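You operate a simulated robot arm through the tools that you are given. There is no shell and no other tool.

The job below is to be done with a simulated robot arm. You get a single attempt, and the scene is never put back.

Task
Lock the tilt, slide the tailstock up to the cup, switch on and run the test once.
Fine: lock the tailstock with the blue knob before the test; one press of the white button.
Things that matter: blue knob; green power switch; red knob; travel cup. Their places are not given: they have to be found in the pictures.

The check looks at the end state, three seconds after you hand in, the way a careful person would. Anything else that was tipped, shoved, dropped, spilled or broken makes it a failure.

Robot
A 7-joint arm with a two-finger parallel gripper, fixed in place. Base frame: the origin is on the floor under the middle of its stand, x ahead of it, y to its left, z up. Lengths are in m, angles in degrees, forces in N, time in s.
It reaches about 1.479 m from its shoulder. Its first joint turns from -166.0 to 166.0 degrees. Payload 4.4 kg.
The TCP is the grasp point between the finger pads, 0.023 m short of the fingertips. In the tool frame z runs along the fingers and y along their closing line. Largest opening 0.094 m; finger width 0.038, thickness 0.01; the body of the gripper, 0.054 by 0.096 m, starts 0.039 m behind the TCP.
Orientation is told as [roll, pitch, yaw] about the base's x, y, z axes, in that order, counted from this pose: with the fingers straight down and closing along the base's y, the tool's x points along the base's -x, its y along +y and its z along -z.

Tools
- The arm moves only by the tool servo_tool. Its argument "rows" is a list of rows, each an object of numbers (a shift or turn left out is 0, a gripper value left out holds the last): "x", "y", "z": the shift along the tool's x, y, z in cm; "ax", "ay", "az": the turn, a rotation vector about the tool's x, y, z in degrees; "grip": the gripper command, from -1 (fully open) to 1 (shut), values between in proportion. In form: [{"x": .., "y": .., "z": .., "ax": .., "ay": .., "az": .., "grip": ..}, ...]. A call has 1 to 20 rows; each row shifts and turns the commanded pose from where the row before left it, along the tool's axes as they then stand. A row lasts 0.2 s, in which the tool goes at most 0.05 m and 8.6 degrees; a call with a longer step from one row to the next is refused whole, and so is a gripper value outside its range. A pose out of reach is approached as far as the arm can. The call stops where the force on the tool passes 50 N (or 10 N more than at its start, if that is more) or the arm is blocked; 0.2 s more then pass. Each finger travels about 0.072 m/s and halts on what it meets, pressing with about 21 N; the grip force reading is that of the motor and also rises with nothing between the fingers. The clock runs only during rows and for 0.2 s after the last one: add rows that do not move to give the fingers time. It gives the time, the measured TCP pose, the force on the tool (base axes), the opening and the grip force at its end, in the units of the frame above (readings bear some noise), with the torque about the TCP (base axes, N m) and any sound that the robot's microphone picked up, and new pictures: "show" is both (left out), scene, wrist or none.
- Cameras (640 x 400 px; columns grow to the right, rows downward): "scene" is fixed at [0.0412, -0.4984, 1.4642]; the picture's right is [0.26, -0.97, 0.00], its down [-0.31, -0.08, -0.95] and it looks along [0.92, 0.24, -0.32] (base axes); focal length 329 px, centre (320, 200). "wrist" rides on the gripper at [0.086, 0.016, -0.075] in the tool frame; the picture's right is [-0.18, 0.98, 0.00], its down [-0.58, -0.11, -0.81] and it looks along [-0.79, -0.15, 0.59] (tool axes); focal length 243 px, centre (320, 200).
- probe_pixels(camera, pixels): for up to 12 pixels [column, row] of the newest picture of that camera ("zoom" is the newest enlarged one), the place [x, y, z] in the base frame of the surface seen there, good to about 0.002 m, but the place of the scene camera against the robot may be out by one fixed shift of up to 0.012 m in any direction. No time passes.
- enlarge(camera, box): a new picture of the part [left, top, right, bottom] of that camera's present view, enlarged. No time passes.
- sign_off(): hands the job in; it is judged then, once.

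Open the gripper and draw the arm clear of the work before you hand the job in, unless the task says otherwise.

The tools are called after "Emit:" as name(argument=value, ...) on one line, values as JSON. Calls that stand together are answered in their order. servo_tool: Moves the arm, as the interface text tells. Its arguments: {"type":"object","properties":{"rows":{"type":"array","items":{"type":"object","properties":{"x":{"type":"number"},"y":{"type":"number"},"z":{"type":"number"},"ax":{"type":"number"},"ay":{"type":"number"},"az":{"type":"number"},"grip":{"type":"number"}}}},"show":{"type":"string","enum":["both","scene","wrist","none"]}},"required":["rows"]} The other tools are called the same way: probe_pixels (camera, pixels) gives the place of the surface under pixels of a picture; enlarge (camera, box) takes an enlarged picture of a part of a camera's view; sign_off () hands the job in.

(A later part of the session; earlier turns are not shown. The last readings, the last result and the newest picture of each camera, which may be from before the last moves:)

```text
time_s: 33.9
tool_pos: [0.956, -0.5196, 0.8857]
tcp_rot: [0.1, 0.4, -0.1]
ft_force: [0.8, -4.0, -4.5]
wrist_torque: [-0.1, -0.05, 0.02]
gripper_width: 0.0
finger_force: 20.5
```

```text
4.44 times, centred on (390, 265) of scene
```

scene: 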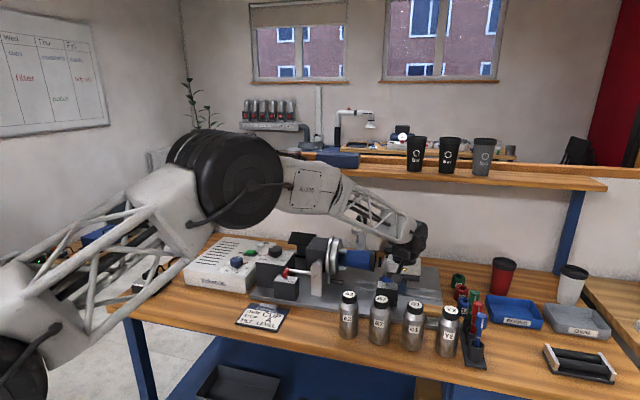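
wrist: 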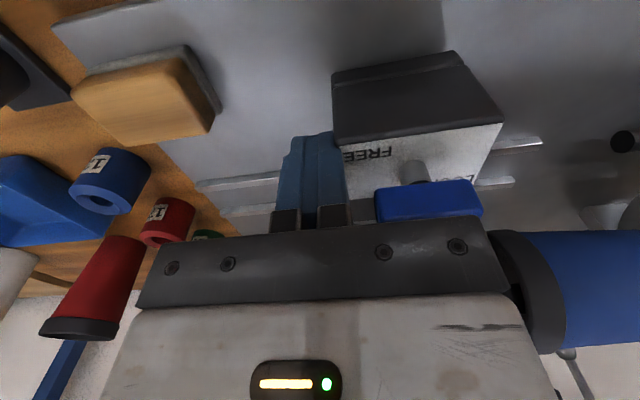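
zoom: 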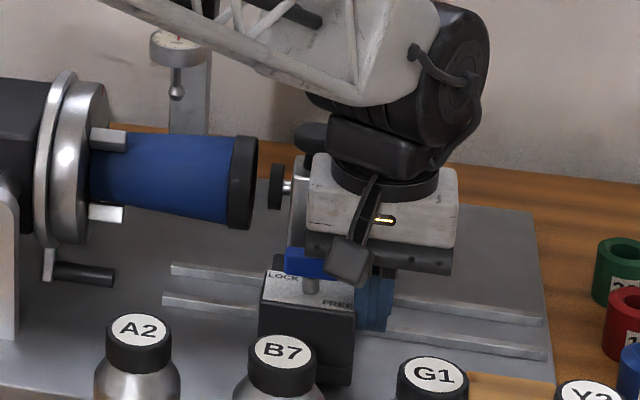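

The disc at zoom (276,185) is nearing the lid edge (250,180). I measure the remaining gap.

Emit:
probe_pixels(camera="zoom", pixels=[[250, 150], [250, 180], [246, 210], [272, 180], [277, 185], [283, 185], [272, 200], [240, 180], [300, 262], [310, 310]])

Emit:
enlarge(camera="scene", box=[370, 240, 420, 280])

```text
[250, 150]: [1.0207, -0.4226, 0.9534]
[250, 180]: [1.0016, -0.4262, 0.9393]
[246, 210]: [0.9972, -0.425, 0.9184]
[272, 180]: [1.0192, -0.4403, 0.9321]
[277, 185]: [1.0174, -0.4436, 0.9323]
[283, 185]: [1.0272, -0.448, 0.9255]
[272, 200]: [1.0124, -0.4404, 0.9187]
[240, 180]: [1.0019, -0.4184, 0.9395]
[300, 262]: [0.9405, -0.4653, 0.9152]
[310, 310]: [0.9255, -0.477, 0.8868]
```

```text
10.00 times, centred on (395, 260) of scene
```

zoom: 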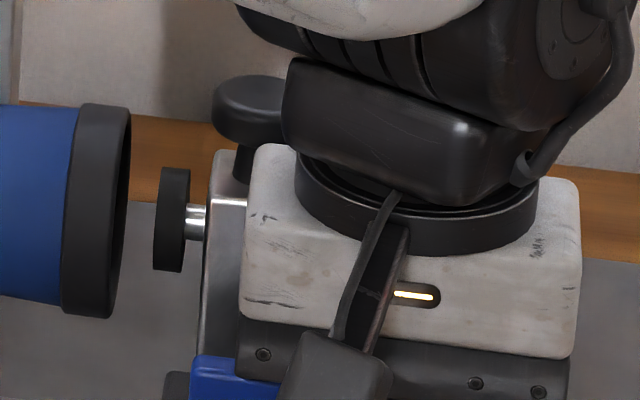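

The gap is about 12–14 mm. I advance 8 mm, then look again and go on in small steps watching the y force.

Emit:
servo_tool(rows=[{"y": 0.4}, {"y": 0.4}, {}], show="scene")

Emit:
enlarge(camera="scene", box=[370, 240, 420, 280])

```text
time_s: 34.7
tool_pos: [0.9564, -0.5097, 0.8866]
tcp_rot: [0.0, 0.3, -0.1]
ft_force: [-2.3, -3.8, -1.7]
wrist_torque: [-0.05, 0.04, 0.09]
gripper_width: 0.0
finger_force: 21.0
```

scene: 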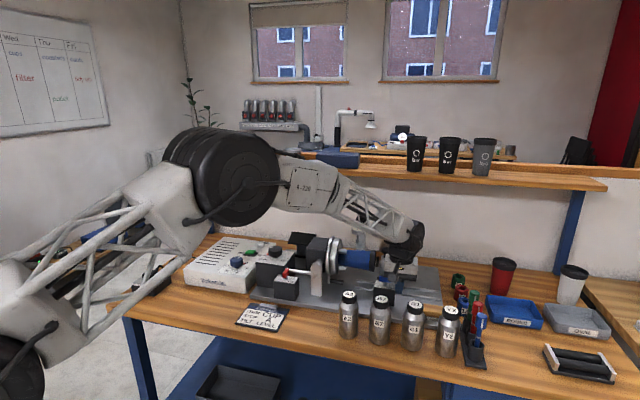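

```text
10.00 times, centred on (395, 260) of scene
```

zoom: 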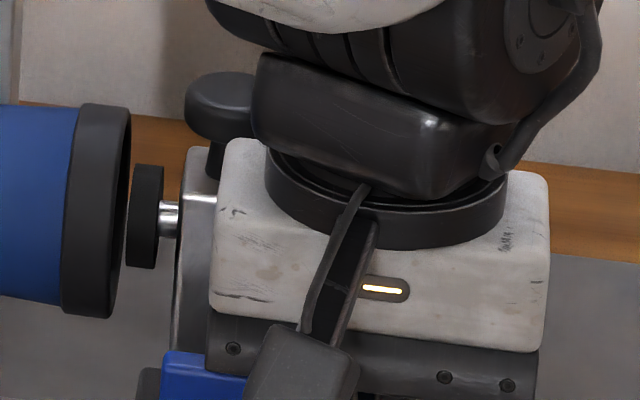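

The gap is now only a few mm. I move on in 1 mm rows, two at a time, and read the force.

Emit:
servo_tool(rows=[{"y": 0.1}, {"y": 0.1}, {}], show="none")

Emit:
servo_tool(rows=[{"y": 0.1}, {"y": 0.1}, {}], show="scene")

Emit:
enlarge(camera="scene", box=[370, 240, 420, 280])

```text
time_s: 35.5
tool_pos: [0.956, -0.5088, 0.8871]
tcp_rot: [0.0, 0.3, -0.1]
ft_force: [-4.1, -5.4, 2.1]
wrist_torque: [-0.06, 0.08, 0.08]
gripper_width: 0.0
finger_force: 21.1
```

```text
time_s: 36.3
tool_pos: [0.9575, -0.5068, 0.8859]
tcp_rot: [0.0, 0.2, 0.0]
ft_force: [2.5, -2.4, 0.9]
wrist_torque: [-0.02, -0.01, 0.01]
gripper_width: 0.0001
finger_force: 20.9
```

scene: 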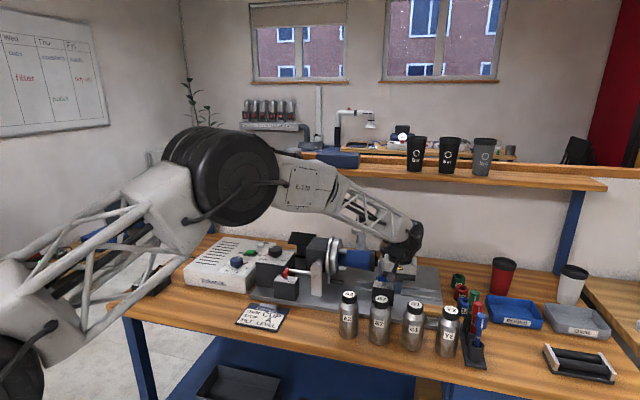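

```text
10.00 times, centred on (395, 260) of scene
```

zoom: 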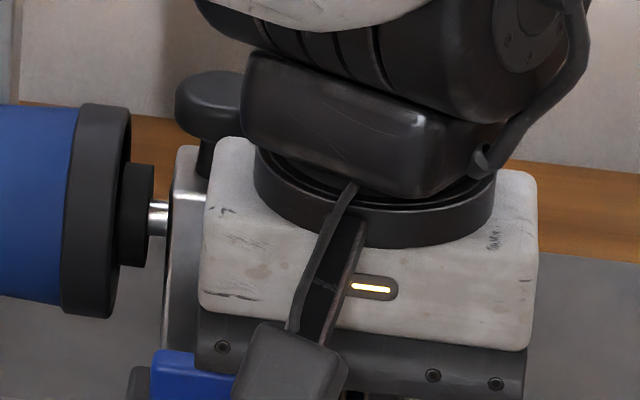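

The disc edge is at the lid rim now, but the force shows no contact yet (-2.4 N). I keep going 1 mm at a time.

Emit:
servo_tool(rows=[{"y": 0.1}, {}], show="none")

Emit:
servo_tool(rows=[{"y": 0.1}, {}], show="none")

Emit:
servo_tool(rows=[{"y": 0.1}, {}], show="scene")

Emit:
enlarge(camera="scene", box=[370, 240, 420, 280])

```text
time_s: 36.9
tool_pos: [0.9573, -0.5056, 0.8862]
tcp_rot: [0.1, 0.2, -0.1]
ft_force: [3.5, -3.8, 0.4]
wrist_torque: [-0.07, -0.05, 0.03]
gripper_width: 0.0
finger_force: 20.7
```

```text
time_s: 37.5
tool_pos: [0.9554, -0.5058, 0.8864]
tcp_rot: [0.0, 0.2, 0.0]
ft_force: [5.5, -13.5, -2.4]
wrist_torque: [-0.22, -0.1, 0.01]
gripper_width: 0.0001
finger_force: 21.1
```

```text
time_s: 38.1
tool_pos: [0.957, -0.505, 0.8857]
tcp_rot: [0.0, 0.2, 0.0]
ft_force: [-1.5, -24.9, 3.7]
wrist_torque: [-0.34, 0.0, 0.11]
gripper_width: 0.0
finger_force: 20.3
```

scene: 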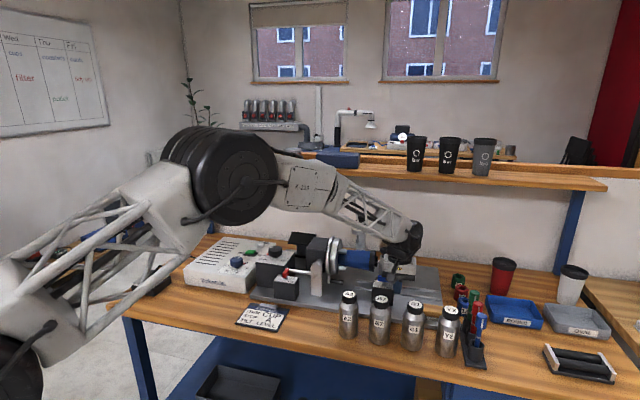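

```text
10.00 times, centred on (395, 260) of scene
```

zoom: 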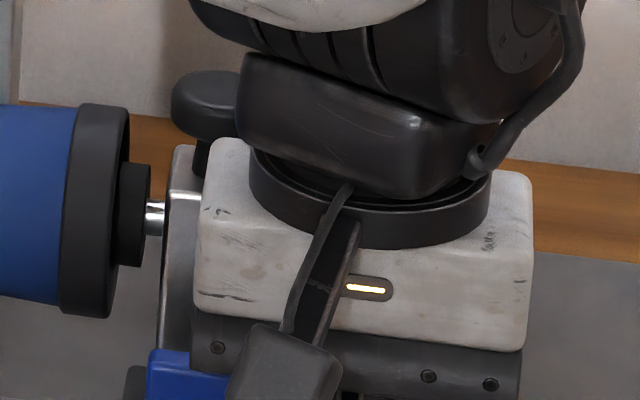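

The force rose to -25 N over the last 2 mm: the disc is pressing on the cup. I back the fingers away and rise clear, then look at the blue handle's new place.

Emit:
servo_tool(rows=[{"y": -0.1}, {"y": -0.5}, {"y": -1.5}, {"z": -4}, {"z": -4}, {"z": -4}, {"x": 2.5, "y": 2}, {"x": 2.5, "y": 2}, {}], show="both")

Emit:
enlarge(camera="wrist", box=[280, 40, 480, 220])

```text
time_s: 40.1
tool_pos: [0.9081, -0.4846, 1.0039]
tcp_rot: [-0.1, 0.2, 0.0]
ft_force: [0.0, 0.0, -0.7]
wrist_torque: [-0.02, 0.0, 0.0]
gripper_width: 0.0001
finger_force: 21.3
```

scene: 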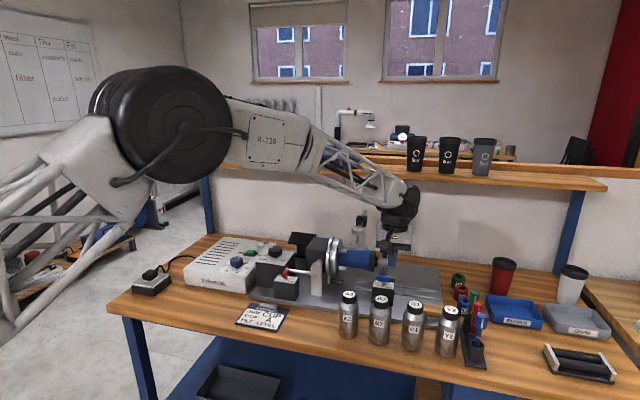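
wrist: 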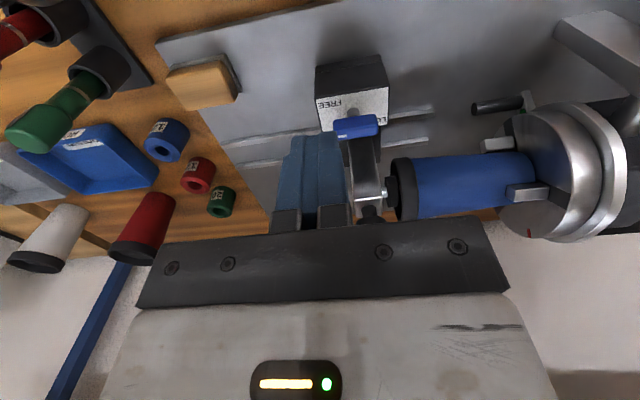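

```text
2.22 times, centred on (380, 130) of wrist
```

zoom: 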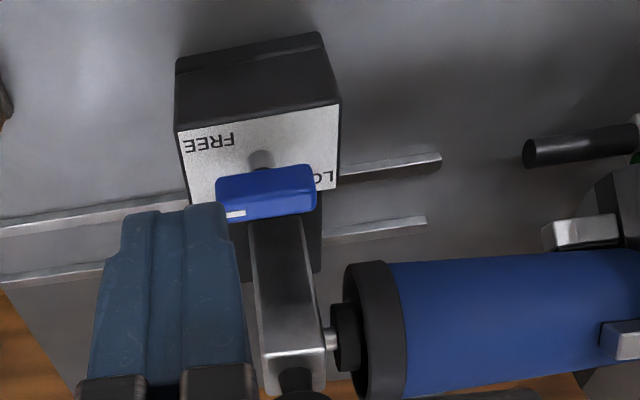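

The disc sits against the lid. I probe the blue bar (356,127) and the post behind it for the grasp.

Emit:
probe_pixels(camera="wrist", pixels=[[356, 123], [338, 125], [374, 121], [356, 118], [358, 130], [330, 115], [385, 100], [365, 160], [366, 185], [376, 200], [395, 185], [403, 180]])

```text
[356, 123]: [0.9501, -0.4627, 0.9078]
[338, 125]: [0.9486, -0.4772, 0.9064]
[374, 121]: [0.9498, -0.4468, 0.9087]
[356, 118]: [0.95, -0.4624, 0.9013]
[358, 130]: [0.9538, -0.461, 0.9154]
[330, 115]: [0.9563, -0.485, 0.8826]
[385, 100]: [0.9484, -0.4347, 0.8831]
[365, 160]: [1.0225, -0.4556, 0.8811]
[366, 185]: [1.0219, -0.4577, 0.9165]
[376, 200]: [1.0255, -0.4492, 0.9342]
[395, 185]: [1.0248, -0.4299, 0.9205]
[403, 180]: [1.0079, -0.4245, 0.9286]
```

The blue bar centre is near (0.957, -0.462), top z≈0.915, and the post's top knob (x≥1.016, z≈0.97) is close behind. I rise, turn the hand a quarter, open to 30 mm and place it over the bar, biased 8 mm toward +y so that the hand stays clear of the knob while turning.

Emit:
servo_tool(rows=[{"z": -4}, {"az": 8.18, "grip": 0.36}, {"az": 8.18}, {"az": 8.18}, {"az": 8.18}, {"az": 8.18}, {"az": 8.18}, {"az": 8.18}, {"az": 8.18}, {"az": 8.18}, {"az": 8.18}, {"az": 8.18}, {"x": 1.5, "y": 2.4}, {"x": 1.5, "y": 2.4}, {}], show="both")

Emit:
enlarge(camera="wrist", box=[240, 40, 440, 220])

```text
time_s: 43.3
tool_pos: [0.9565, -0.4537, 1.0443]
tcp_rot: [-0.1, -0.1, -90.0]
ft_force: [-0.5, -1.1, 0.7]
wrist_torque: [0.01, -0.03, 0.0]
gripper_width: 0.0298
finger_force: 0.1
```

scene: 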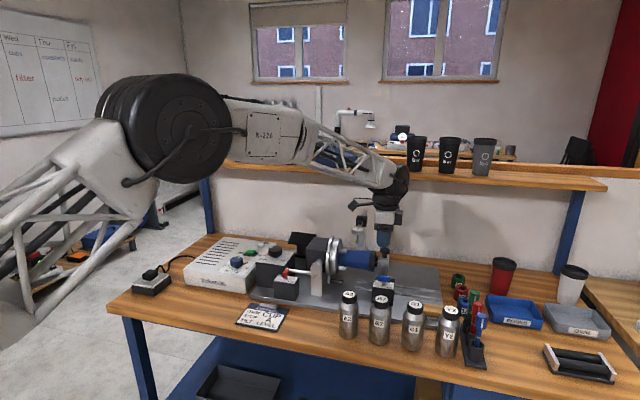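
wrist: 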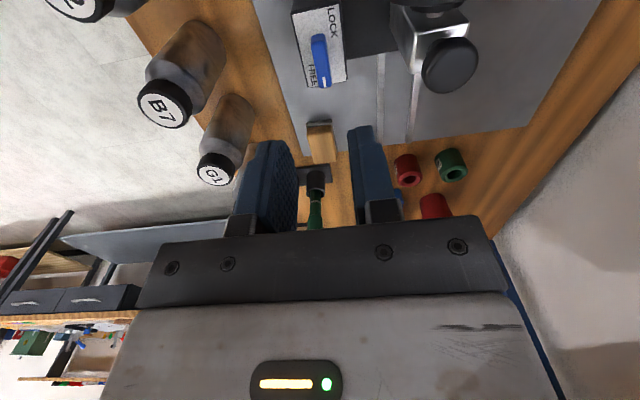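

```text
2.22 times, centred on (340, 130) of wrist
```

zoom: 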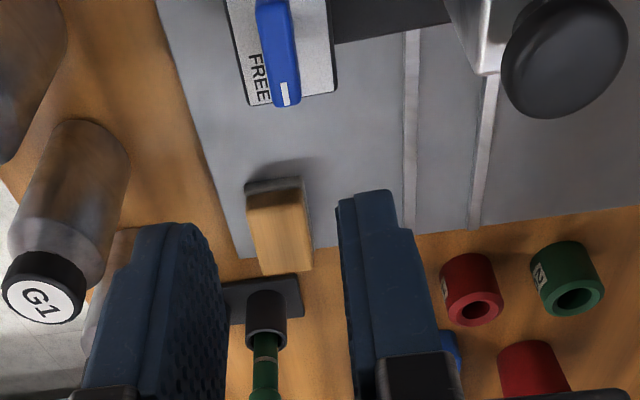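

The blue bar is at (320,60) and the post's knob at (450,65). I probe these for the exact centre and the clearance.

Emit:
probe_pixels(camera="wrist", pixels=[[318, 38], [325, 82], [320, 55], [314, 58], [326, 58], [450, 65], [425, 68], [474, 60], [450, 42], [448, 85], [415, 60]])

```text
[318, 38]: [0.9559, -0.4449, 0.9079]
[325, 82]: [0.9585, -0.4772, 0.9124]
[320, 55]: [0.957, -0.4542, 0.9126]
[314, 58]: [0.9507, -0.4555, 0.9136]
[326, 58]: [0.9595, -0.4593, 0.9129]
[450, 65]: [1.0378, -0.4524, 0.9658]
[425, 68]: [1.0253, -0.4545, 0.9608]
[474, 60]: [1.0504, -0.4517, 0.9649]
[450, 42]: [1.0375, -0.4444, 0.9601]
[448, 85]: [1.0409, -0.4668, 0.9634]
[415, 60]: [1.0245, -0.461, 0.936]
```

The knob centre is at (1.038, -0.456), so the hand passes with over 1 cm of room. I descend over the bar to z≈0.923.

Emit:
servo_tool(rows=[{"z": 4}, {"z": 4}, {"z": 2.5}, {"z": 1.6}, {}], show="both")

Emit:
enlarge(camera="wrist", box=[240, 60, 440, 220])

```text
time_s: 44.5
tool_pos: [0.9555, -0.4555, 0.9262]
tcp_rot: [-0.1, 0.0, -90.0]
ft_force: [0.2, -0.9, -1.0]
wrist_torque: [-0.02, -0.01, -0.01]
gripper_width: 0.03
finger_force: 0.0
```

scene: 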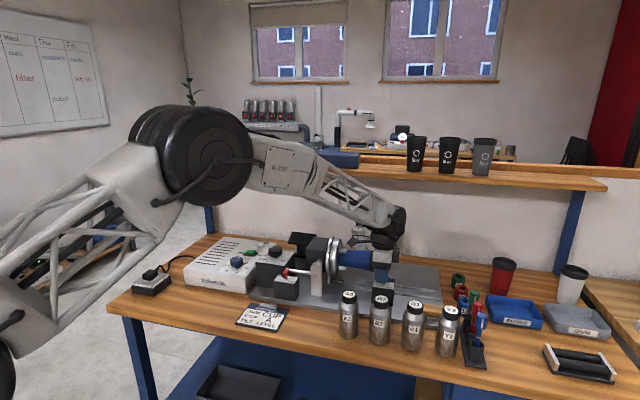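
wrist: 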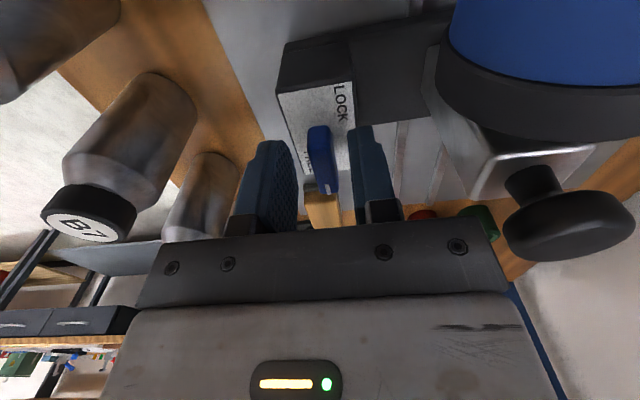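

```text
2.50 times, centred on (340, 140) of wrist
```

zoom: 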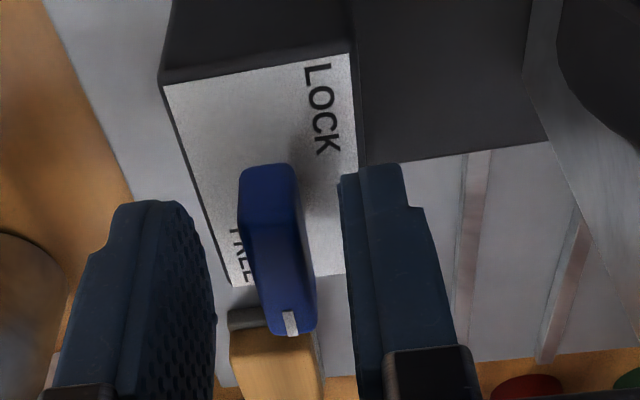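

The bar is centred between the fingers. I lower 4 mm more and narrow the opening to 16 mm, then check the force.

Emit:
servo_tool(rows=[{"z": 0.4}, {"grip": 0.66}, {}, {}], show="wrist")

```text
time_s: 45.5
tool_pos: [0.956, -0.4557, 0.9212]
tcp_rot: [-0.2, 0.0, -90.1]
ft_force: [-0.3, 0.6, -0.3]
wrist_torque: [0.01, -0.01, -0.06]
gripper_width: 0.016
finger_force: 0.0
```

wrist: 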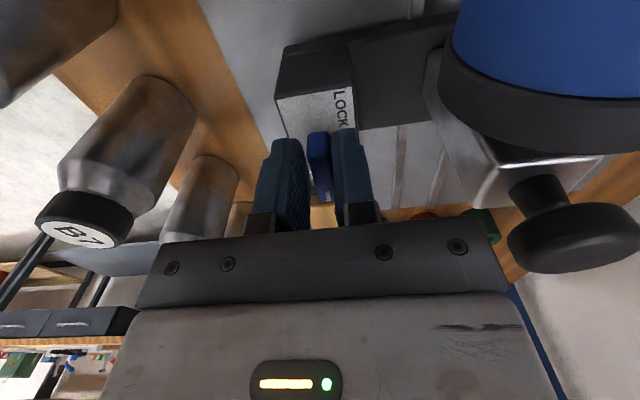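

No force; the bar lies loosely between the pads. I begin the counter-clockwise turn around the bar's axis, checking along the way.

Emit:
servo_tool(rows=[{"az": -6, "y": -0.055}, {"az": -6, "y": -0.055}, {"az": -6, "y": -0.055}, {"az": -6, "y": -0.055}, {}], show="wrist")

```text
time_s: 46.7
tool_pos: [0.9522, -0.4545, 0.9214]
tcp_rot: [-0.2, 0.2, -65.8]
ft_force: [0.9, 0.5, -1.1]
wrist_torque: [0.0, 0.02, 0.0]
gripper_width: 0.0166
finger_force: 0.1
```

wrist: 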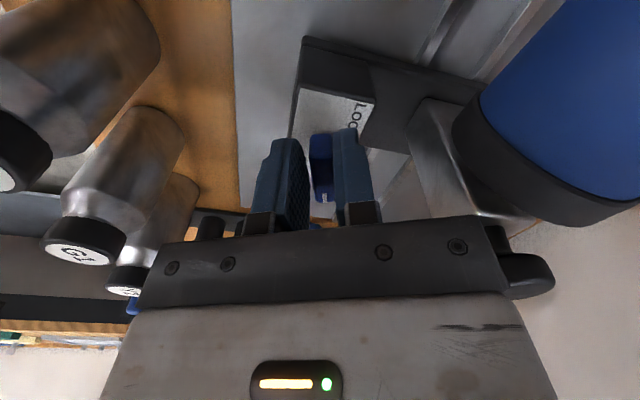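

The bar is following, touching the right-hand pad, with nearly no force. I continue another 30°.

Emit:
servo_tool(rows=[{"az": -6, "y": -0.045}, {"az": -6, "y": -0.045}, {"az": -6, "y": -0.045}, {"az": -6, "y": -0.045}, {"az": -6, "y": -0.045}, {}], show="wrist")

```text
time_s: 48.1
tool_pos: [0.9517, -0.4563, 0.9194]
tcp_rot: [-0.1, 0.2, -35.9]
ft_force: [-1.7, -0.9, -0.5]
wrist_torque: [-0.01, 0.0, -0.02]
gripper_width: 0.0167
finger_force: 0.6
```

wrist: 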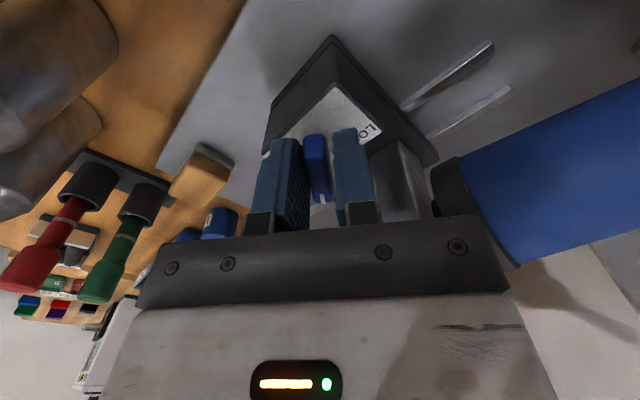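

The bar is at roughly 55° and turning freely. I continue, another 30°.

Emit:
servo_tool(rows=[{"az": -6, "y": -0.05}, {"az": -6, "y": -0.05}, {"az": -6, "y": -0.05}, {"az": -6, "y": -0.05}, {"az": -6, "y": -0.05}, {}], show="wrist")

```text
time_s: 49.5
tool_pos: [0.9491, -0.4585, 0.9198]
tcp_rot: [-0.1, 0.2, -5.9]
ft_force: [-2.9, -5.7, -1.6]
wrist_torque: [-0.07, 0.05, -0.04]
gripper_width: 0.0186
finger_force: 3.1
```

wrist: 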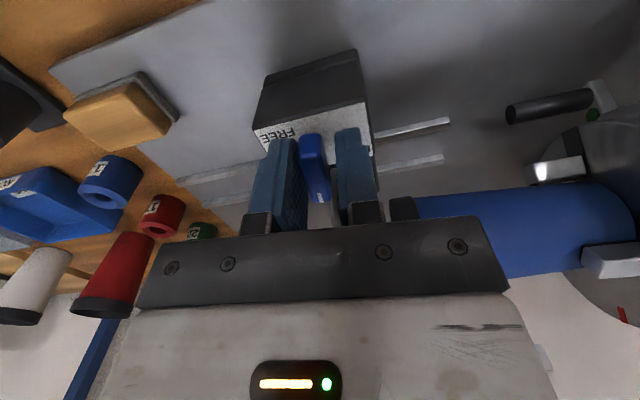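

The force of -5.7 N in y and the bar lying toward the left pad show the hand is a little too far +y. I shift 2 mm in -y and check again.

Emit:
servo_tool(rows=[{"y": -0.2}, {}], show="none")

Emit:
servo_tool(rows=[{"az": -3, "y": -0.02}, {"az": -3, "y": -0.02}, {}], show="wrist")

Emit:
enlarge(camera="wrist", box=[220, 40, 420, 220])

```text
time_s: 50.1
tool_pos: [0.9489, -0.4612, 0.9196]
tcp_rot: [0.0, 0.2, -6.1]
ft_force: [0.3, 1.1, 1.2]
wrist_torque: [-0.02, 0.0, 0.02]
gripper_width: 0.0161
finger_force: 0.6
```

```text
time_s: 50.9
tool_pos: [0.9494, -0.4625, 0.9202]
tcp_rot: [0.1, 0.3, 0.0]
ft_force: [0.2, 1.0, 0.0]
wrist_torque: [0.01, 0.0, -0.03]
gripper_width: 0.0158
finger_force: 0.1
```

wrist: 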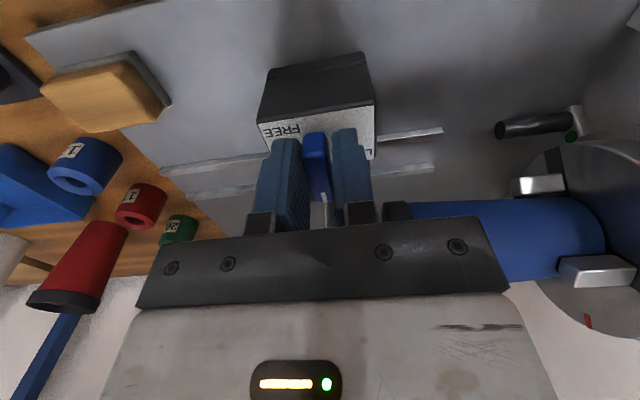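

```text
2.22 times, centred on (320, 130) of wrist
```

zoom: 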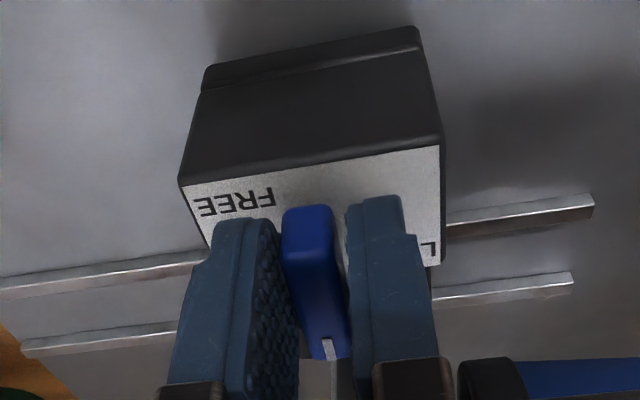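

At yaw 0 the bar points along +x with no load. I turn a few degrees further to seat it on its stop, as for the red one.

Emit:
servo_tool(rows=[{"az": -3, "y": -0.03}, {"az": -3, "y": -0.03}, {}], show="none")

Emit:
servo_tool(rows=[{"az": -2, "y": -0.02}, {}], show="wrist")

Emit:
enlarge(camera="wrist", box=[220, 40, 420, 220])

```text
time_s: 51.7
tool_pos: [0.9495, -0.4629, 0.9192]
tcp_rot: [0.0, 0.1, 5.9]
ft_force: [-0.9, -2.2, 0.3]
wrist_torque: [-0.05, -0.01, -0.04]
gripper_width: 0.0171
finger_force: 1.0
```

```text
time_s: 52.3
tool_pos: [0.9478, -0.4602, 0.9191]
tcp_rot: [0.1, 0.2, 8.1]
ft_force: [-3.4, -6.3, 0.7]
wrist_torque: [-0.07, 0.07, -0.19]
gripper_width: 0.019
finger_force: 3.6
```

wrist: 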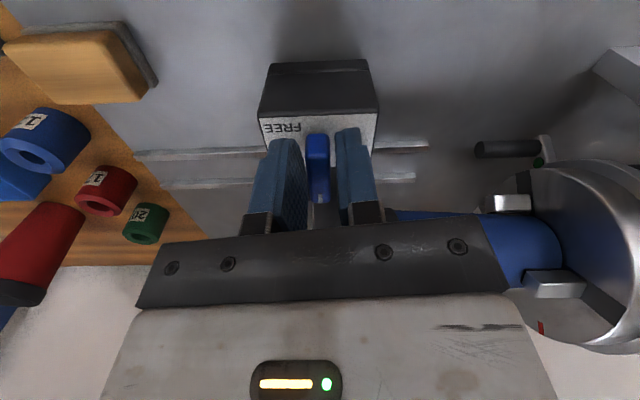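

```text
2.22 times, centred on (320, 130) of wrist
```

zoom: 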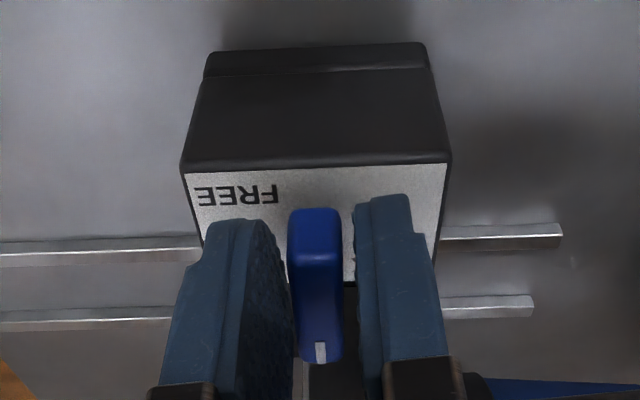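

The torque -0.19 N·m and widened fingers show the blue bar is on its stop. I turn back slightly, open and lift away.

Emit:
servo_tool(rows=[{"az": 4, "y": 0.04, "grip": 0.4}, {"az": 4, "y": 0.04}, {}, {"z": -3}, {"z": -4}, {"z": -4}, {"x": 3, "z": -3}, {}], show="both")

Emit:
enlarge(camera="scene", box=[330, 230, 430, 300])

Emit:
enlarge(camera="wrist", box=[280, 20, 500, 200])

```text
time_s: 54.1
tool_pos: [0.9171, -0.4629, 1.0586]
tcp_rot: [0.0, 0.2, 0.0]
ft_force: [-1.0, 0.3, 0.2]
wrist_torque: [0.02, -0.02, -0.01]
gripper_width: 0.0282
finger_force: 0.1
```

scene: 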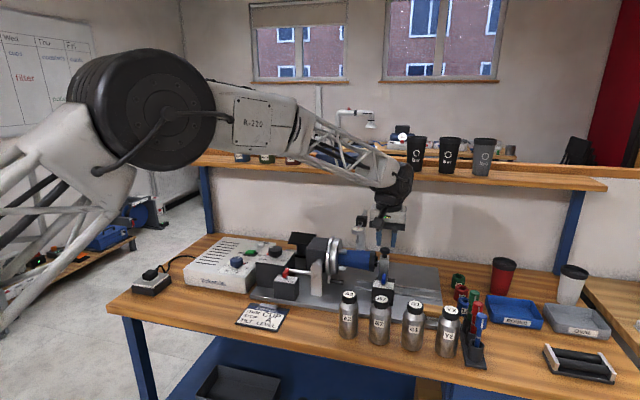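
wrist: 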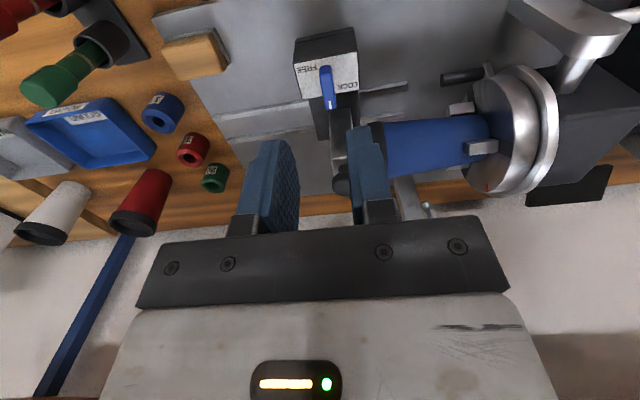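

```text
5.71 times, centred on (380, 265) of scene
```

zoom: 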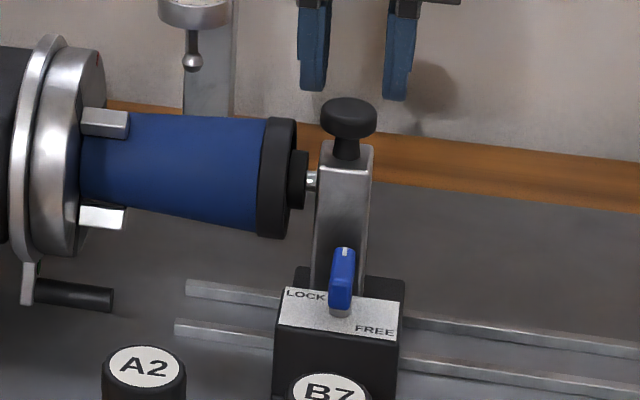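

```text
2.22 times, centred on (390, 110) of wrist
```

zoom: 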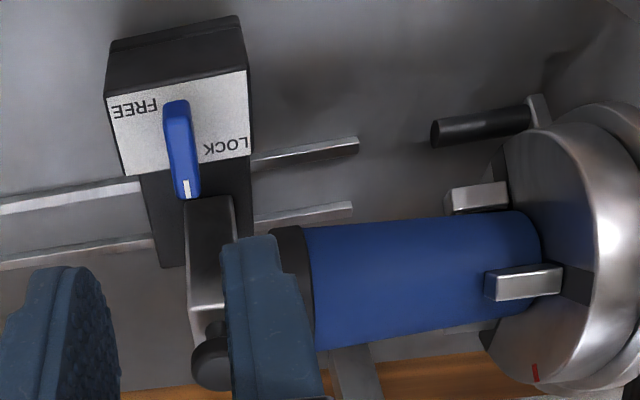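

The blue bar points to LOCK, the disc touches the lid and nothing else moved. Next is the green switch; I travel back to the panel at safe height with closed fingers.

Emit:
servo_tool(rows=[{"z": -4, "grip": 1.0}, {"y": 4.1}, {"y": 4.1}, {"y": 4.1}, {"y": 4.1}, {"y": 4.1}, {"y": 4.1}, {"y": 4.1}, {"y": 4.1}, {"y": 4.1}, {"y": 4.1}, {"y": 4.1}, {"y": 4.1}, {"x": -2}, {}], show="wrist")

Emit:
enlarge(camera="wrist", box=[230, 60, 430, 220])

```text
time_s: 57.3
tool_pos: [0.9403, 0.0297, 1.1002]
tcp_rot: [0.0, 0.2, 0.0]
ft_force: [-0.3, 0.1, -0.2]
wrist_torque: [-0.01, -0.01, 0.01]
gripper_width: 0.0
finger_force: 21.3
```

wrist: 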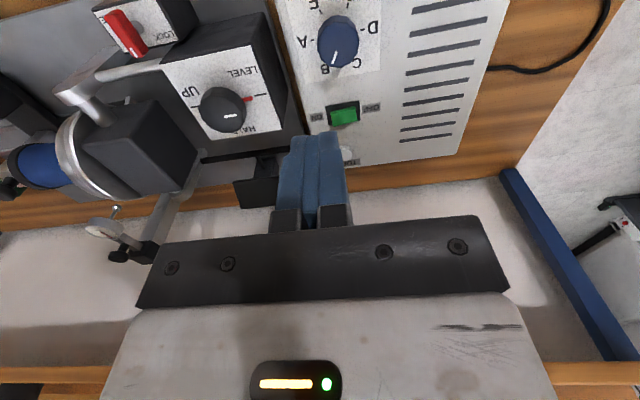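

```text
2.50 times, centred on (330, 140) of wrist
```

zoom: 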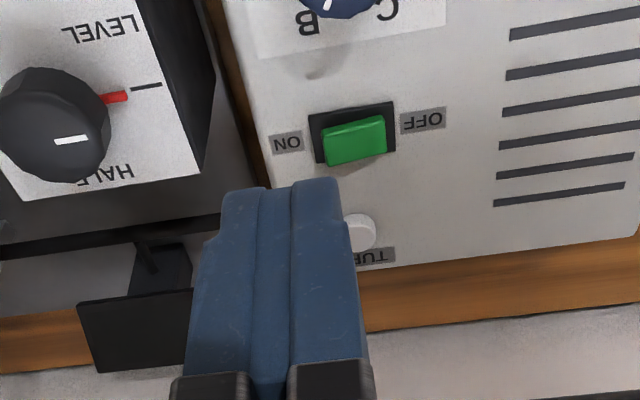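

The switch is at (343,115) and the white button at (348,153). I probe both, including the rocker's two ends and the bezel.

Emit:
probe_pixels(camera="wrist", pixels=[[344, 110], [332, 115], [335, 119], [355, 112], [358, 108], [343, 118], [330, 108], [388, 107], [352, 150], [347, 153], [355, 147], [345, 130]])

```text
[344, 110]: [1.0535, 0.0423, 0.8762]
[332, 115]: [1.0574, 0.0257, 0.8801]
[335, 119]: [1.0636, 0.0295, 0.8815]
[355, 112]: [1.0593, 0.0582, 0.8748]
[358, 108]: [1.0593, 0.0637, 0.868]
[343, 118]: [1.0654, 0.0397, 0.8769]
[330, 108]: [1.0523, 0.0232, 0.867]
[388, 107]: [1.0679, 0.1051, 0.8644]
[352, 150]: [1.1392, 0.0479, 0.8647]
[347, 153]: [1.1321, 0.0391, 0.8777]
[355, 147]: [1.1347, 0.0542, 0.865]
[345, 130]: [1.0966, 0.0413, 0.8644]
```

The rocker spans y 0.025–0.059 with the ON end (low y) raised to z≈0.881. I move over that end at (1.059, 0.030) and come down to 1 cm above it.

Emit:
servo_tool(rows=[{"x": -4}, {"x": -4}, {"x": -3.9}, {"z": 4}, {"z": 4}, {"z": 4}, {"z": 4}, {"z": 2.4}, {}], show="both")

Emit:
enlarge(camera="wrist", box=[230, 60, 430, 220])

```text
time_s: 59.3
tool_pos: [1.0596, 0.0293, 0.9166]
tcp_rot: [0.0, 0.1, 0.0]
ft_force: [-0.6, 0.6, 0.1]
wrist_torque: [-0.02, -0.03, -0.01]
gripper_width: 0.0
finger_force: 21.3
```

scene: 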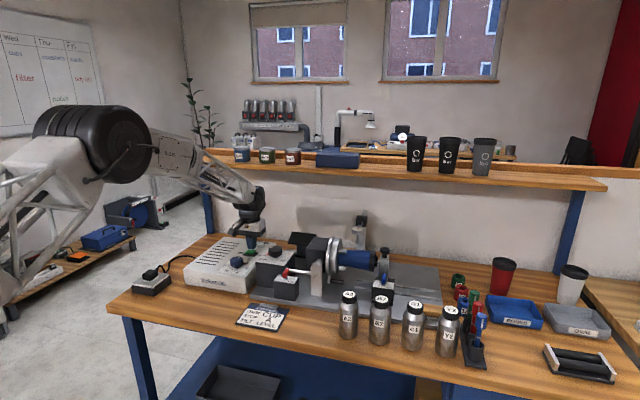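
wrist: 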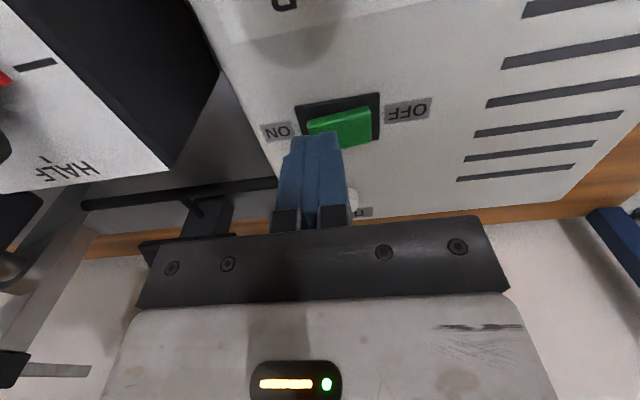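

```text
2.50 times, centred on (330, 140) of wrist
```

zoom: 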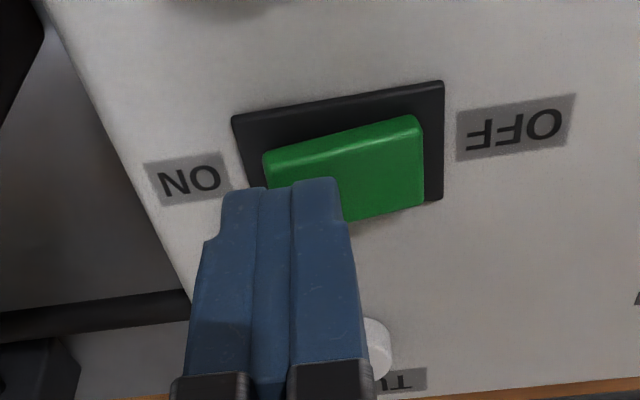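

The fingertips are over the ON end. I press down in small steps and listen for the click.

Emit:
servo_tool(rows=[{"z": 0.6}, {"z": 0.4}, {"z": 0.2}, {"z": 0.2}, {}], show="none")

Emit:
servo_tool(rows=[{"z": 0.2}, {"z": 0.2}, {}], show="wrist")

Emit:
enlarge(camera="wrist", box=[230, 60, 430, 220])

```text
time_s: 60.5
tool_pos: [1.0588, 0.0317, 0.9026]
tcp_rot: [-0.1, 0.2, 0.0]
ft_force: [1.1, -1.5, 1.3]
wrist_torque: [-0.05, 0.0, -0.01]
gripper_width: 0.0002
finger_force: 20.8
```

```text
time_s: 61.3
tool_pos: [1.0582, 0.0302, 0.9002]
tcp_rot: [0.1, 0.0, 0.0]
ft_force: [-8.5, -10.2, 28.6]
wrist_torque: [0.05, 0.03, 0.01]
gripper_width: 0.0001
finger_force: 21.0
```

wrist: 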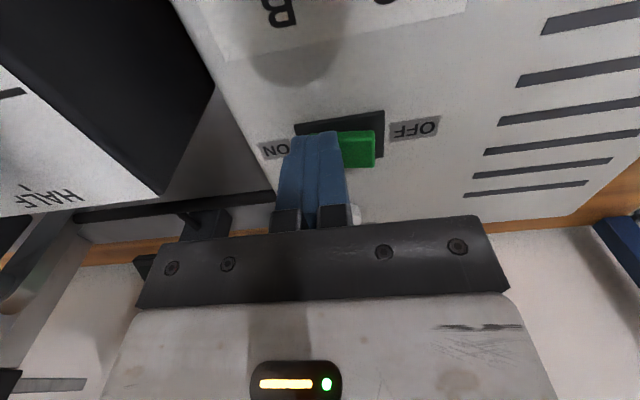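

```text
2.50 times, centred on (330, 140) of wrist
```

zoom: 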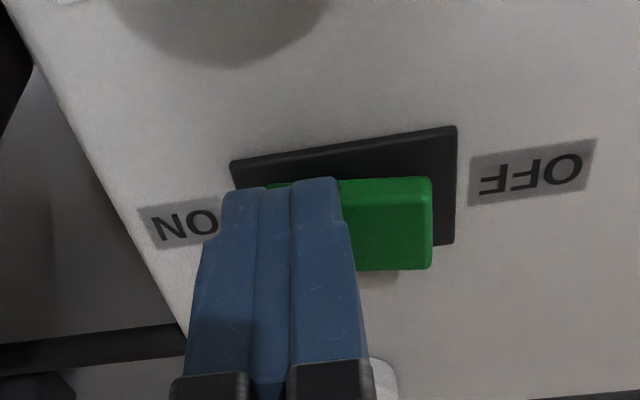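

The rocker has tipped: its OFF end now stands up at zoom (390,225), with 29 N under the tips. I lift off and look at it.

Emit:
servo_tool(rows=[{"z": -2}, {"z": -4}, {"x": 3}, {"x": 3}, {}], show="both")

Emit:
enlarge(camera="wrist", box=[230, 60, 430, 220])

Emit:
enlarge(camera="scene", box=[220, 230, 290, 270])

```text
time_s: 62.5
tool_pos: [0.9993, 0.0351, 0.9578]
tcp_rot: [-0.1, 0.2, -0.1]
ft_force: [-0.7, -0.3, -0.5]
wrist_torque: [0.0, -0.03, 0.0]
gripper_width: 0.0
finger_force: 21.0
```

scene: 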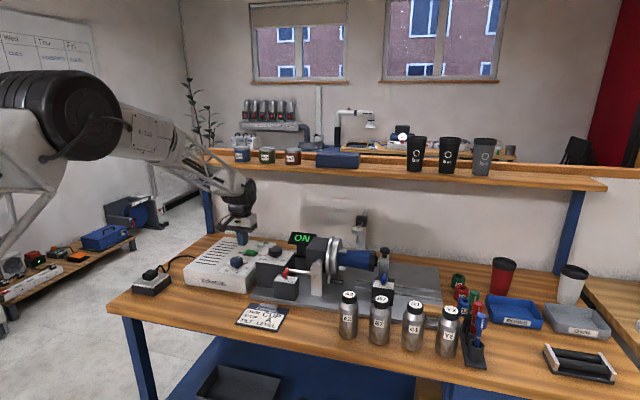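
wrist: 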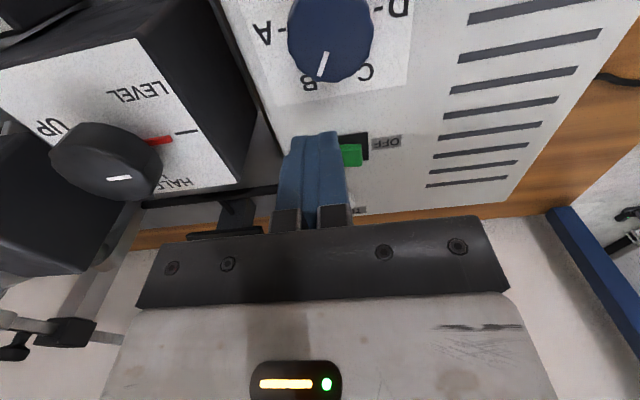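

```text
2.50 times, centred on (330, 140) of wrist
```

zoom: 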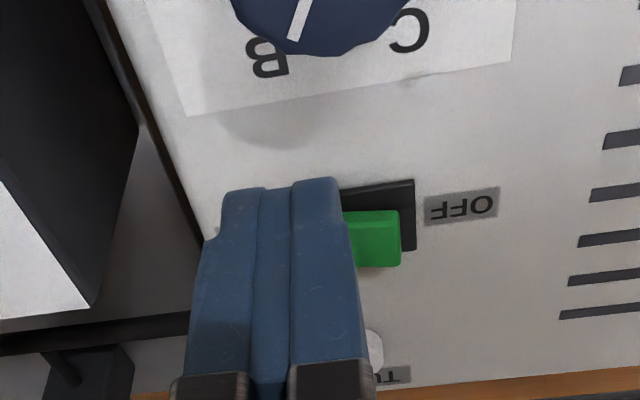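

```text
9.14 times, centred on (255, 250) of scene
```

zoom: 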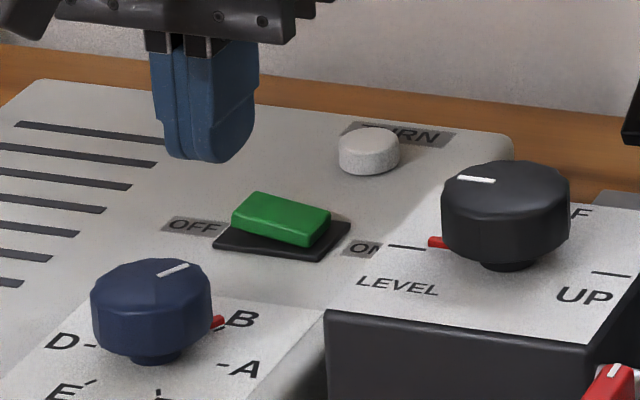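

The black display behind now reads ON, and the rocker's ON end is down. I look at the display closely before the test.

Emit:
enlarge(camera="scene", box=[275, 220, 345, 270])

Emit:
enlarge(camera="scene", box=[260, 220, 420, 310])

```text
8.00 times, centred on (310, 245) of scene
```

zoom: 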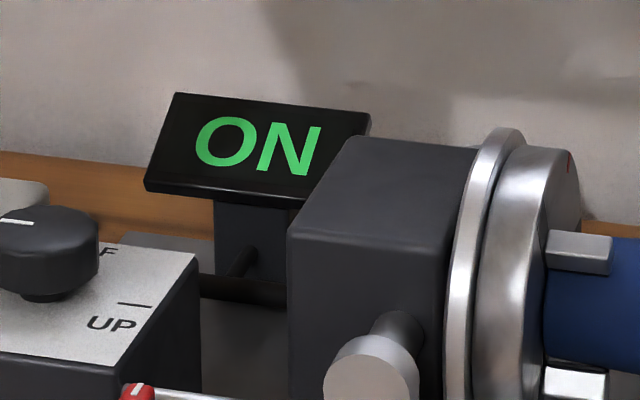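

```text
4.00 times, centred on (340, 265) of scene
```

zoom: 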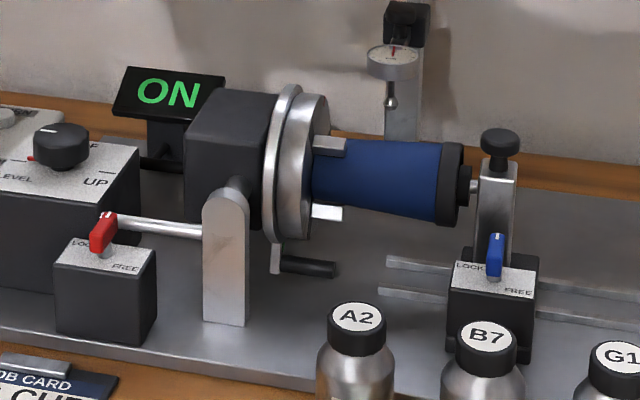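

The display shows ON and both levers are at LOCK with the disc on the lid. I rise and step aside in y so that the white button is in clear view for exact measuring.

Emit:
servo_tool(rows=[{"z": -4}, {"z": -4, "y": -2.5}, {"y": -3.5}, {}], show="wrist")

Emit:
enlarge(camera="wrist", box=[310, 80, 470, 210])

```text
time_s: 63.5
tool_pos: [0.9992, -0.0275, 1.0374]
tcp_rot: [0.0, 0.2, 0.0]
ft_force: [0.4, -0.2, 0.1]
wrist_torque: [0.03, 0.01, 0.0]
gripper_width: 0.0
finger_force: 21.4
```

wrist: 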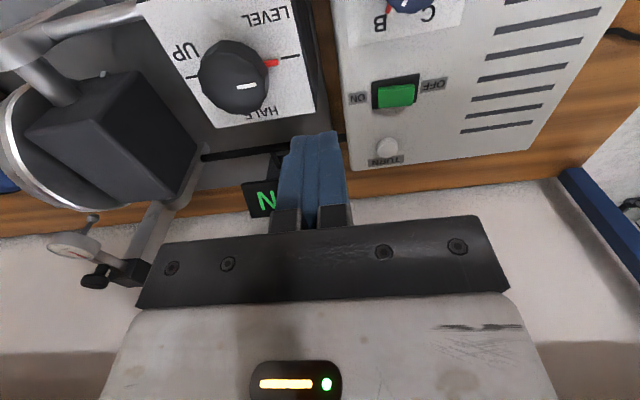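

```text
3.08 times, centred on (390, 145) of wrist
```

zoom: 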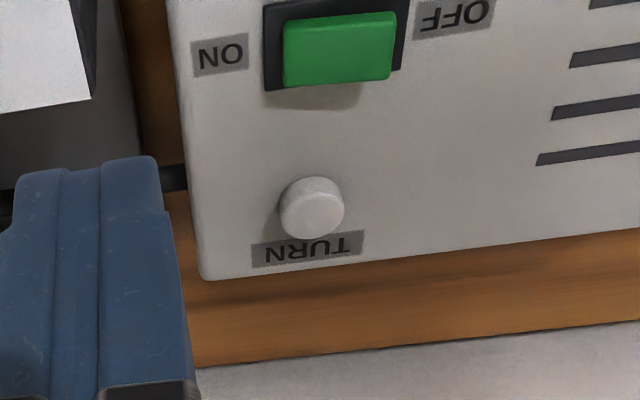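

The white TURN button is now clear at (388,147). I probe its top and the surrounding panel edge.

Emit:
probe_pixels(camera="wrist", pixels=[[389, 149], [383, 149], [395, 147], [389, 145], [389, 155], [388, 140], [386, 160], [405, 140], [370, 165], [389, 90], [376, 98], [405, 95]])

Emit:
probe_pixels(camera="zoom", pixels=[[312, 213], [290, 215], [338, 212], [315, 192], [315, 234]])

```text
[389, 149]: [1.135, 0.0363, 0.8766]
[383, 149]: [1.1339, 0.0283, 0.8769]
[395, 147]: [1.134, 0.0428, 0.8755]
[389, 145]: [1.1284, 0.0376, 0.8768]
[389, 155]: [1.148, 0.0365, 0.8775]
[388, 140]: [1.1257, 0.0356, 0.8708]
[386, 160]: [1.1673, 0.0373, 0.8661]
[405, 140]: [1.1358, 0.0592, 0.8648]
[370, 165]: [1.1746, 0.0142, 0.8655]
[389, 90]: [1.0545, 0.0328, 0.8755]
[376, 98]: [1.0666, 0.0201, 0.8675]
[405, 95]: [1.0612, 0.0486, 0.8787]
```

```text
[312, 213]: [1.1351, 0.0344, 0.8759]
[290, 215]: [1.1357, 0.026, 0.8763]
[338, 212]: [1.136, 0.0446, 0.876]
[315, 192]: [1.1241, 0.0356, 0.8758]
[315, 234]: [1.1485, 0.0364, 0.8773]
```

The button centre is (1.137, 0.0355), top z≈0.8765. The shelf overhangs behind, so I lean the hand back 20° and bring the closed fingertips to about 2 cm above the button.

Emit:
servo_tool(rows=[{"ay": -6.7}, {"ay": -6.7}, {"ay": -6.7}, {"x": -3.36, "z": 1.22, "y": 1.575}, {"x": -3.36, "z": 1.22, "y": 1.575}, {"x": -3.36, "z": 1.22, "y": 1.575}, {"x": -3.36, "z": 1.22, "y": 1.575}, {"x": 1.28, "z": 3.51}, {"x": 1.28, "z": 3.51}, {"x": 1.28, "z": 3.51}, {}], show="both")

Emit:
enlarge(camera="wrist", box=[230, 80, 410, 220])

Emit:
enlarge(camera="scene", box=[210, 190, 310, 270])

```text
time_s: 65.9
tool_pos: [1.1412, 0.0349, 0.9259]
tcp_rot: [0.0, -19.9, -0.1]
ft_force: [0.2, 0.8, 1.2]
wrist_torque: [-0.03, 0.01, -0.01]
gripper_width: 0.0
finger_force: 21.3
```

scene: 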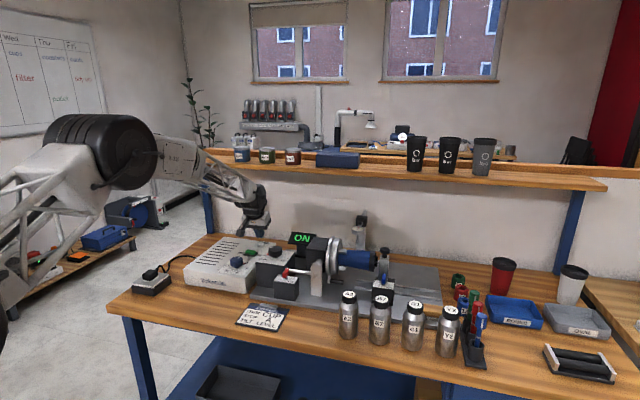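
wrist: 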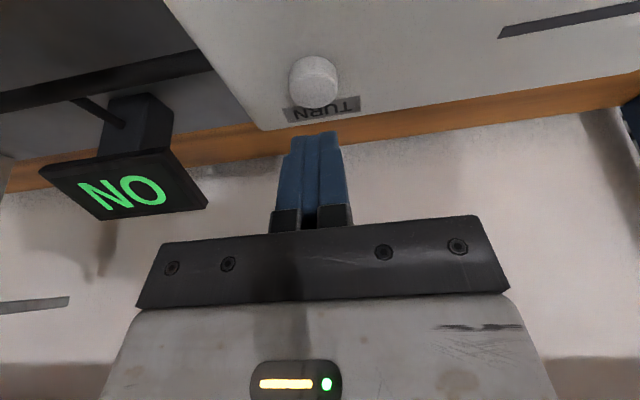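

```text
2.86 times, centred on (320, 150) of wrist
```

zoom: 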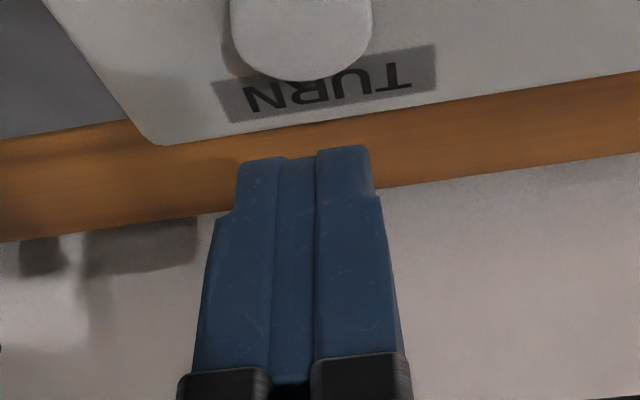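

```text
5.00 times, centred on (260, 230) of scene
```

zoom: 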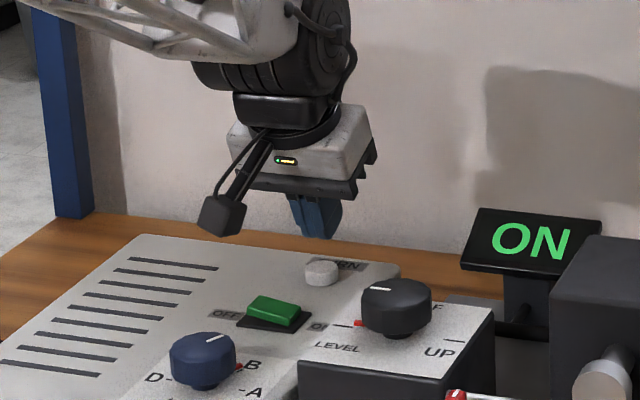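

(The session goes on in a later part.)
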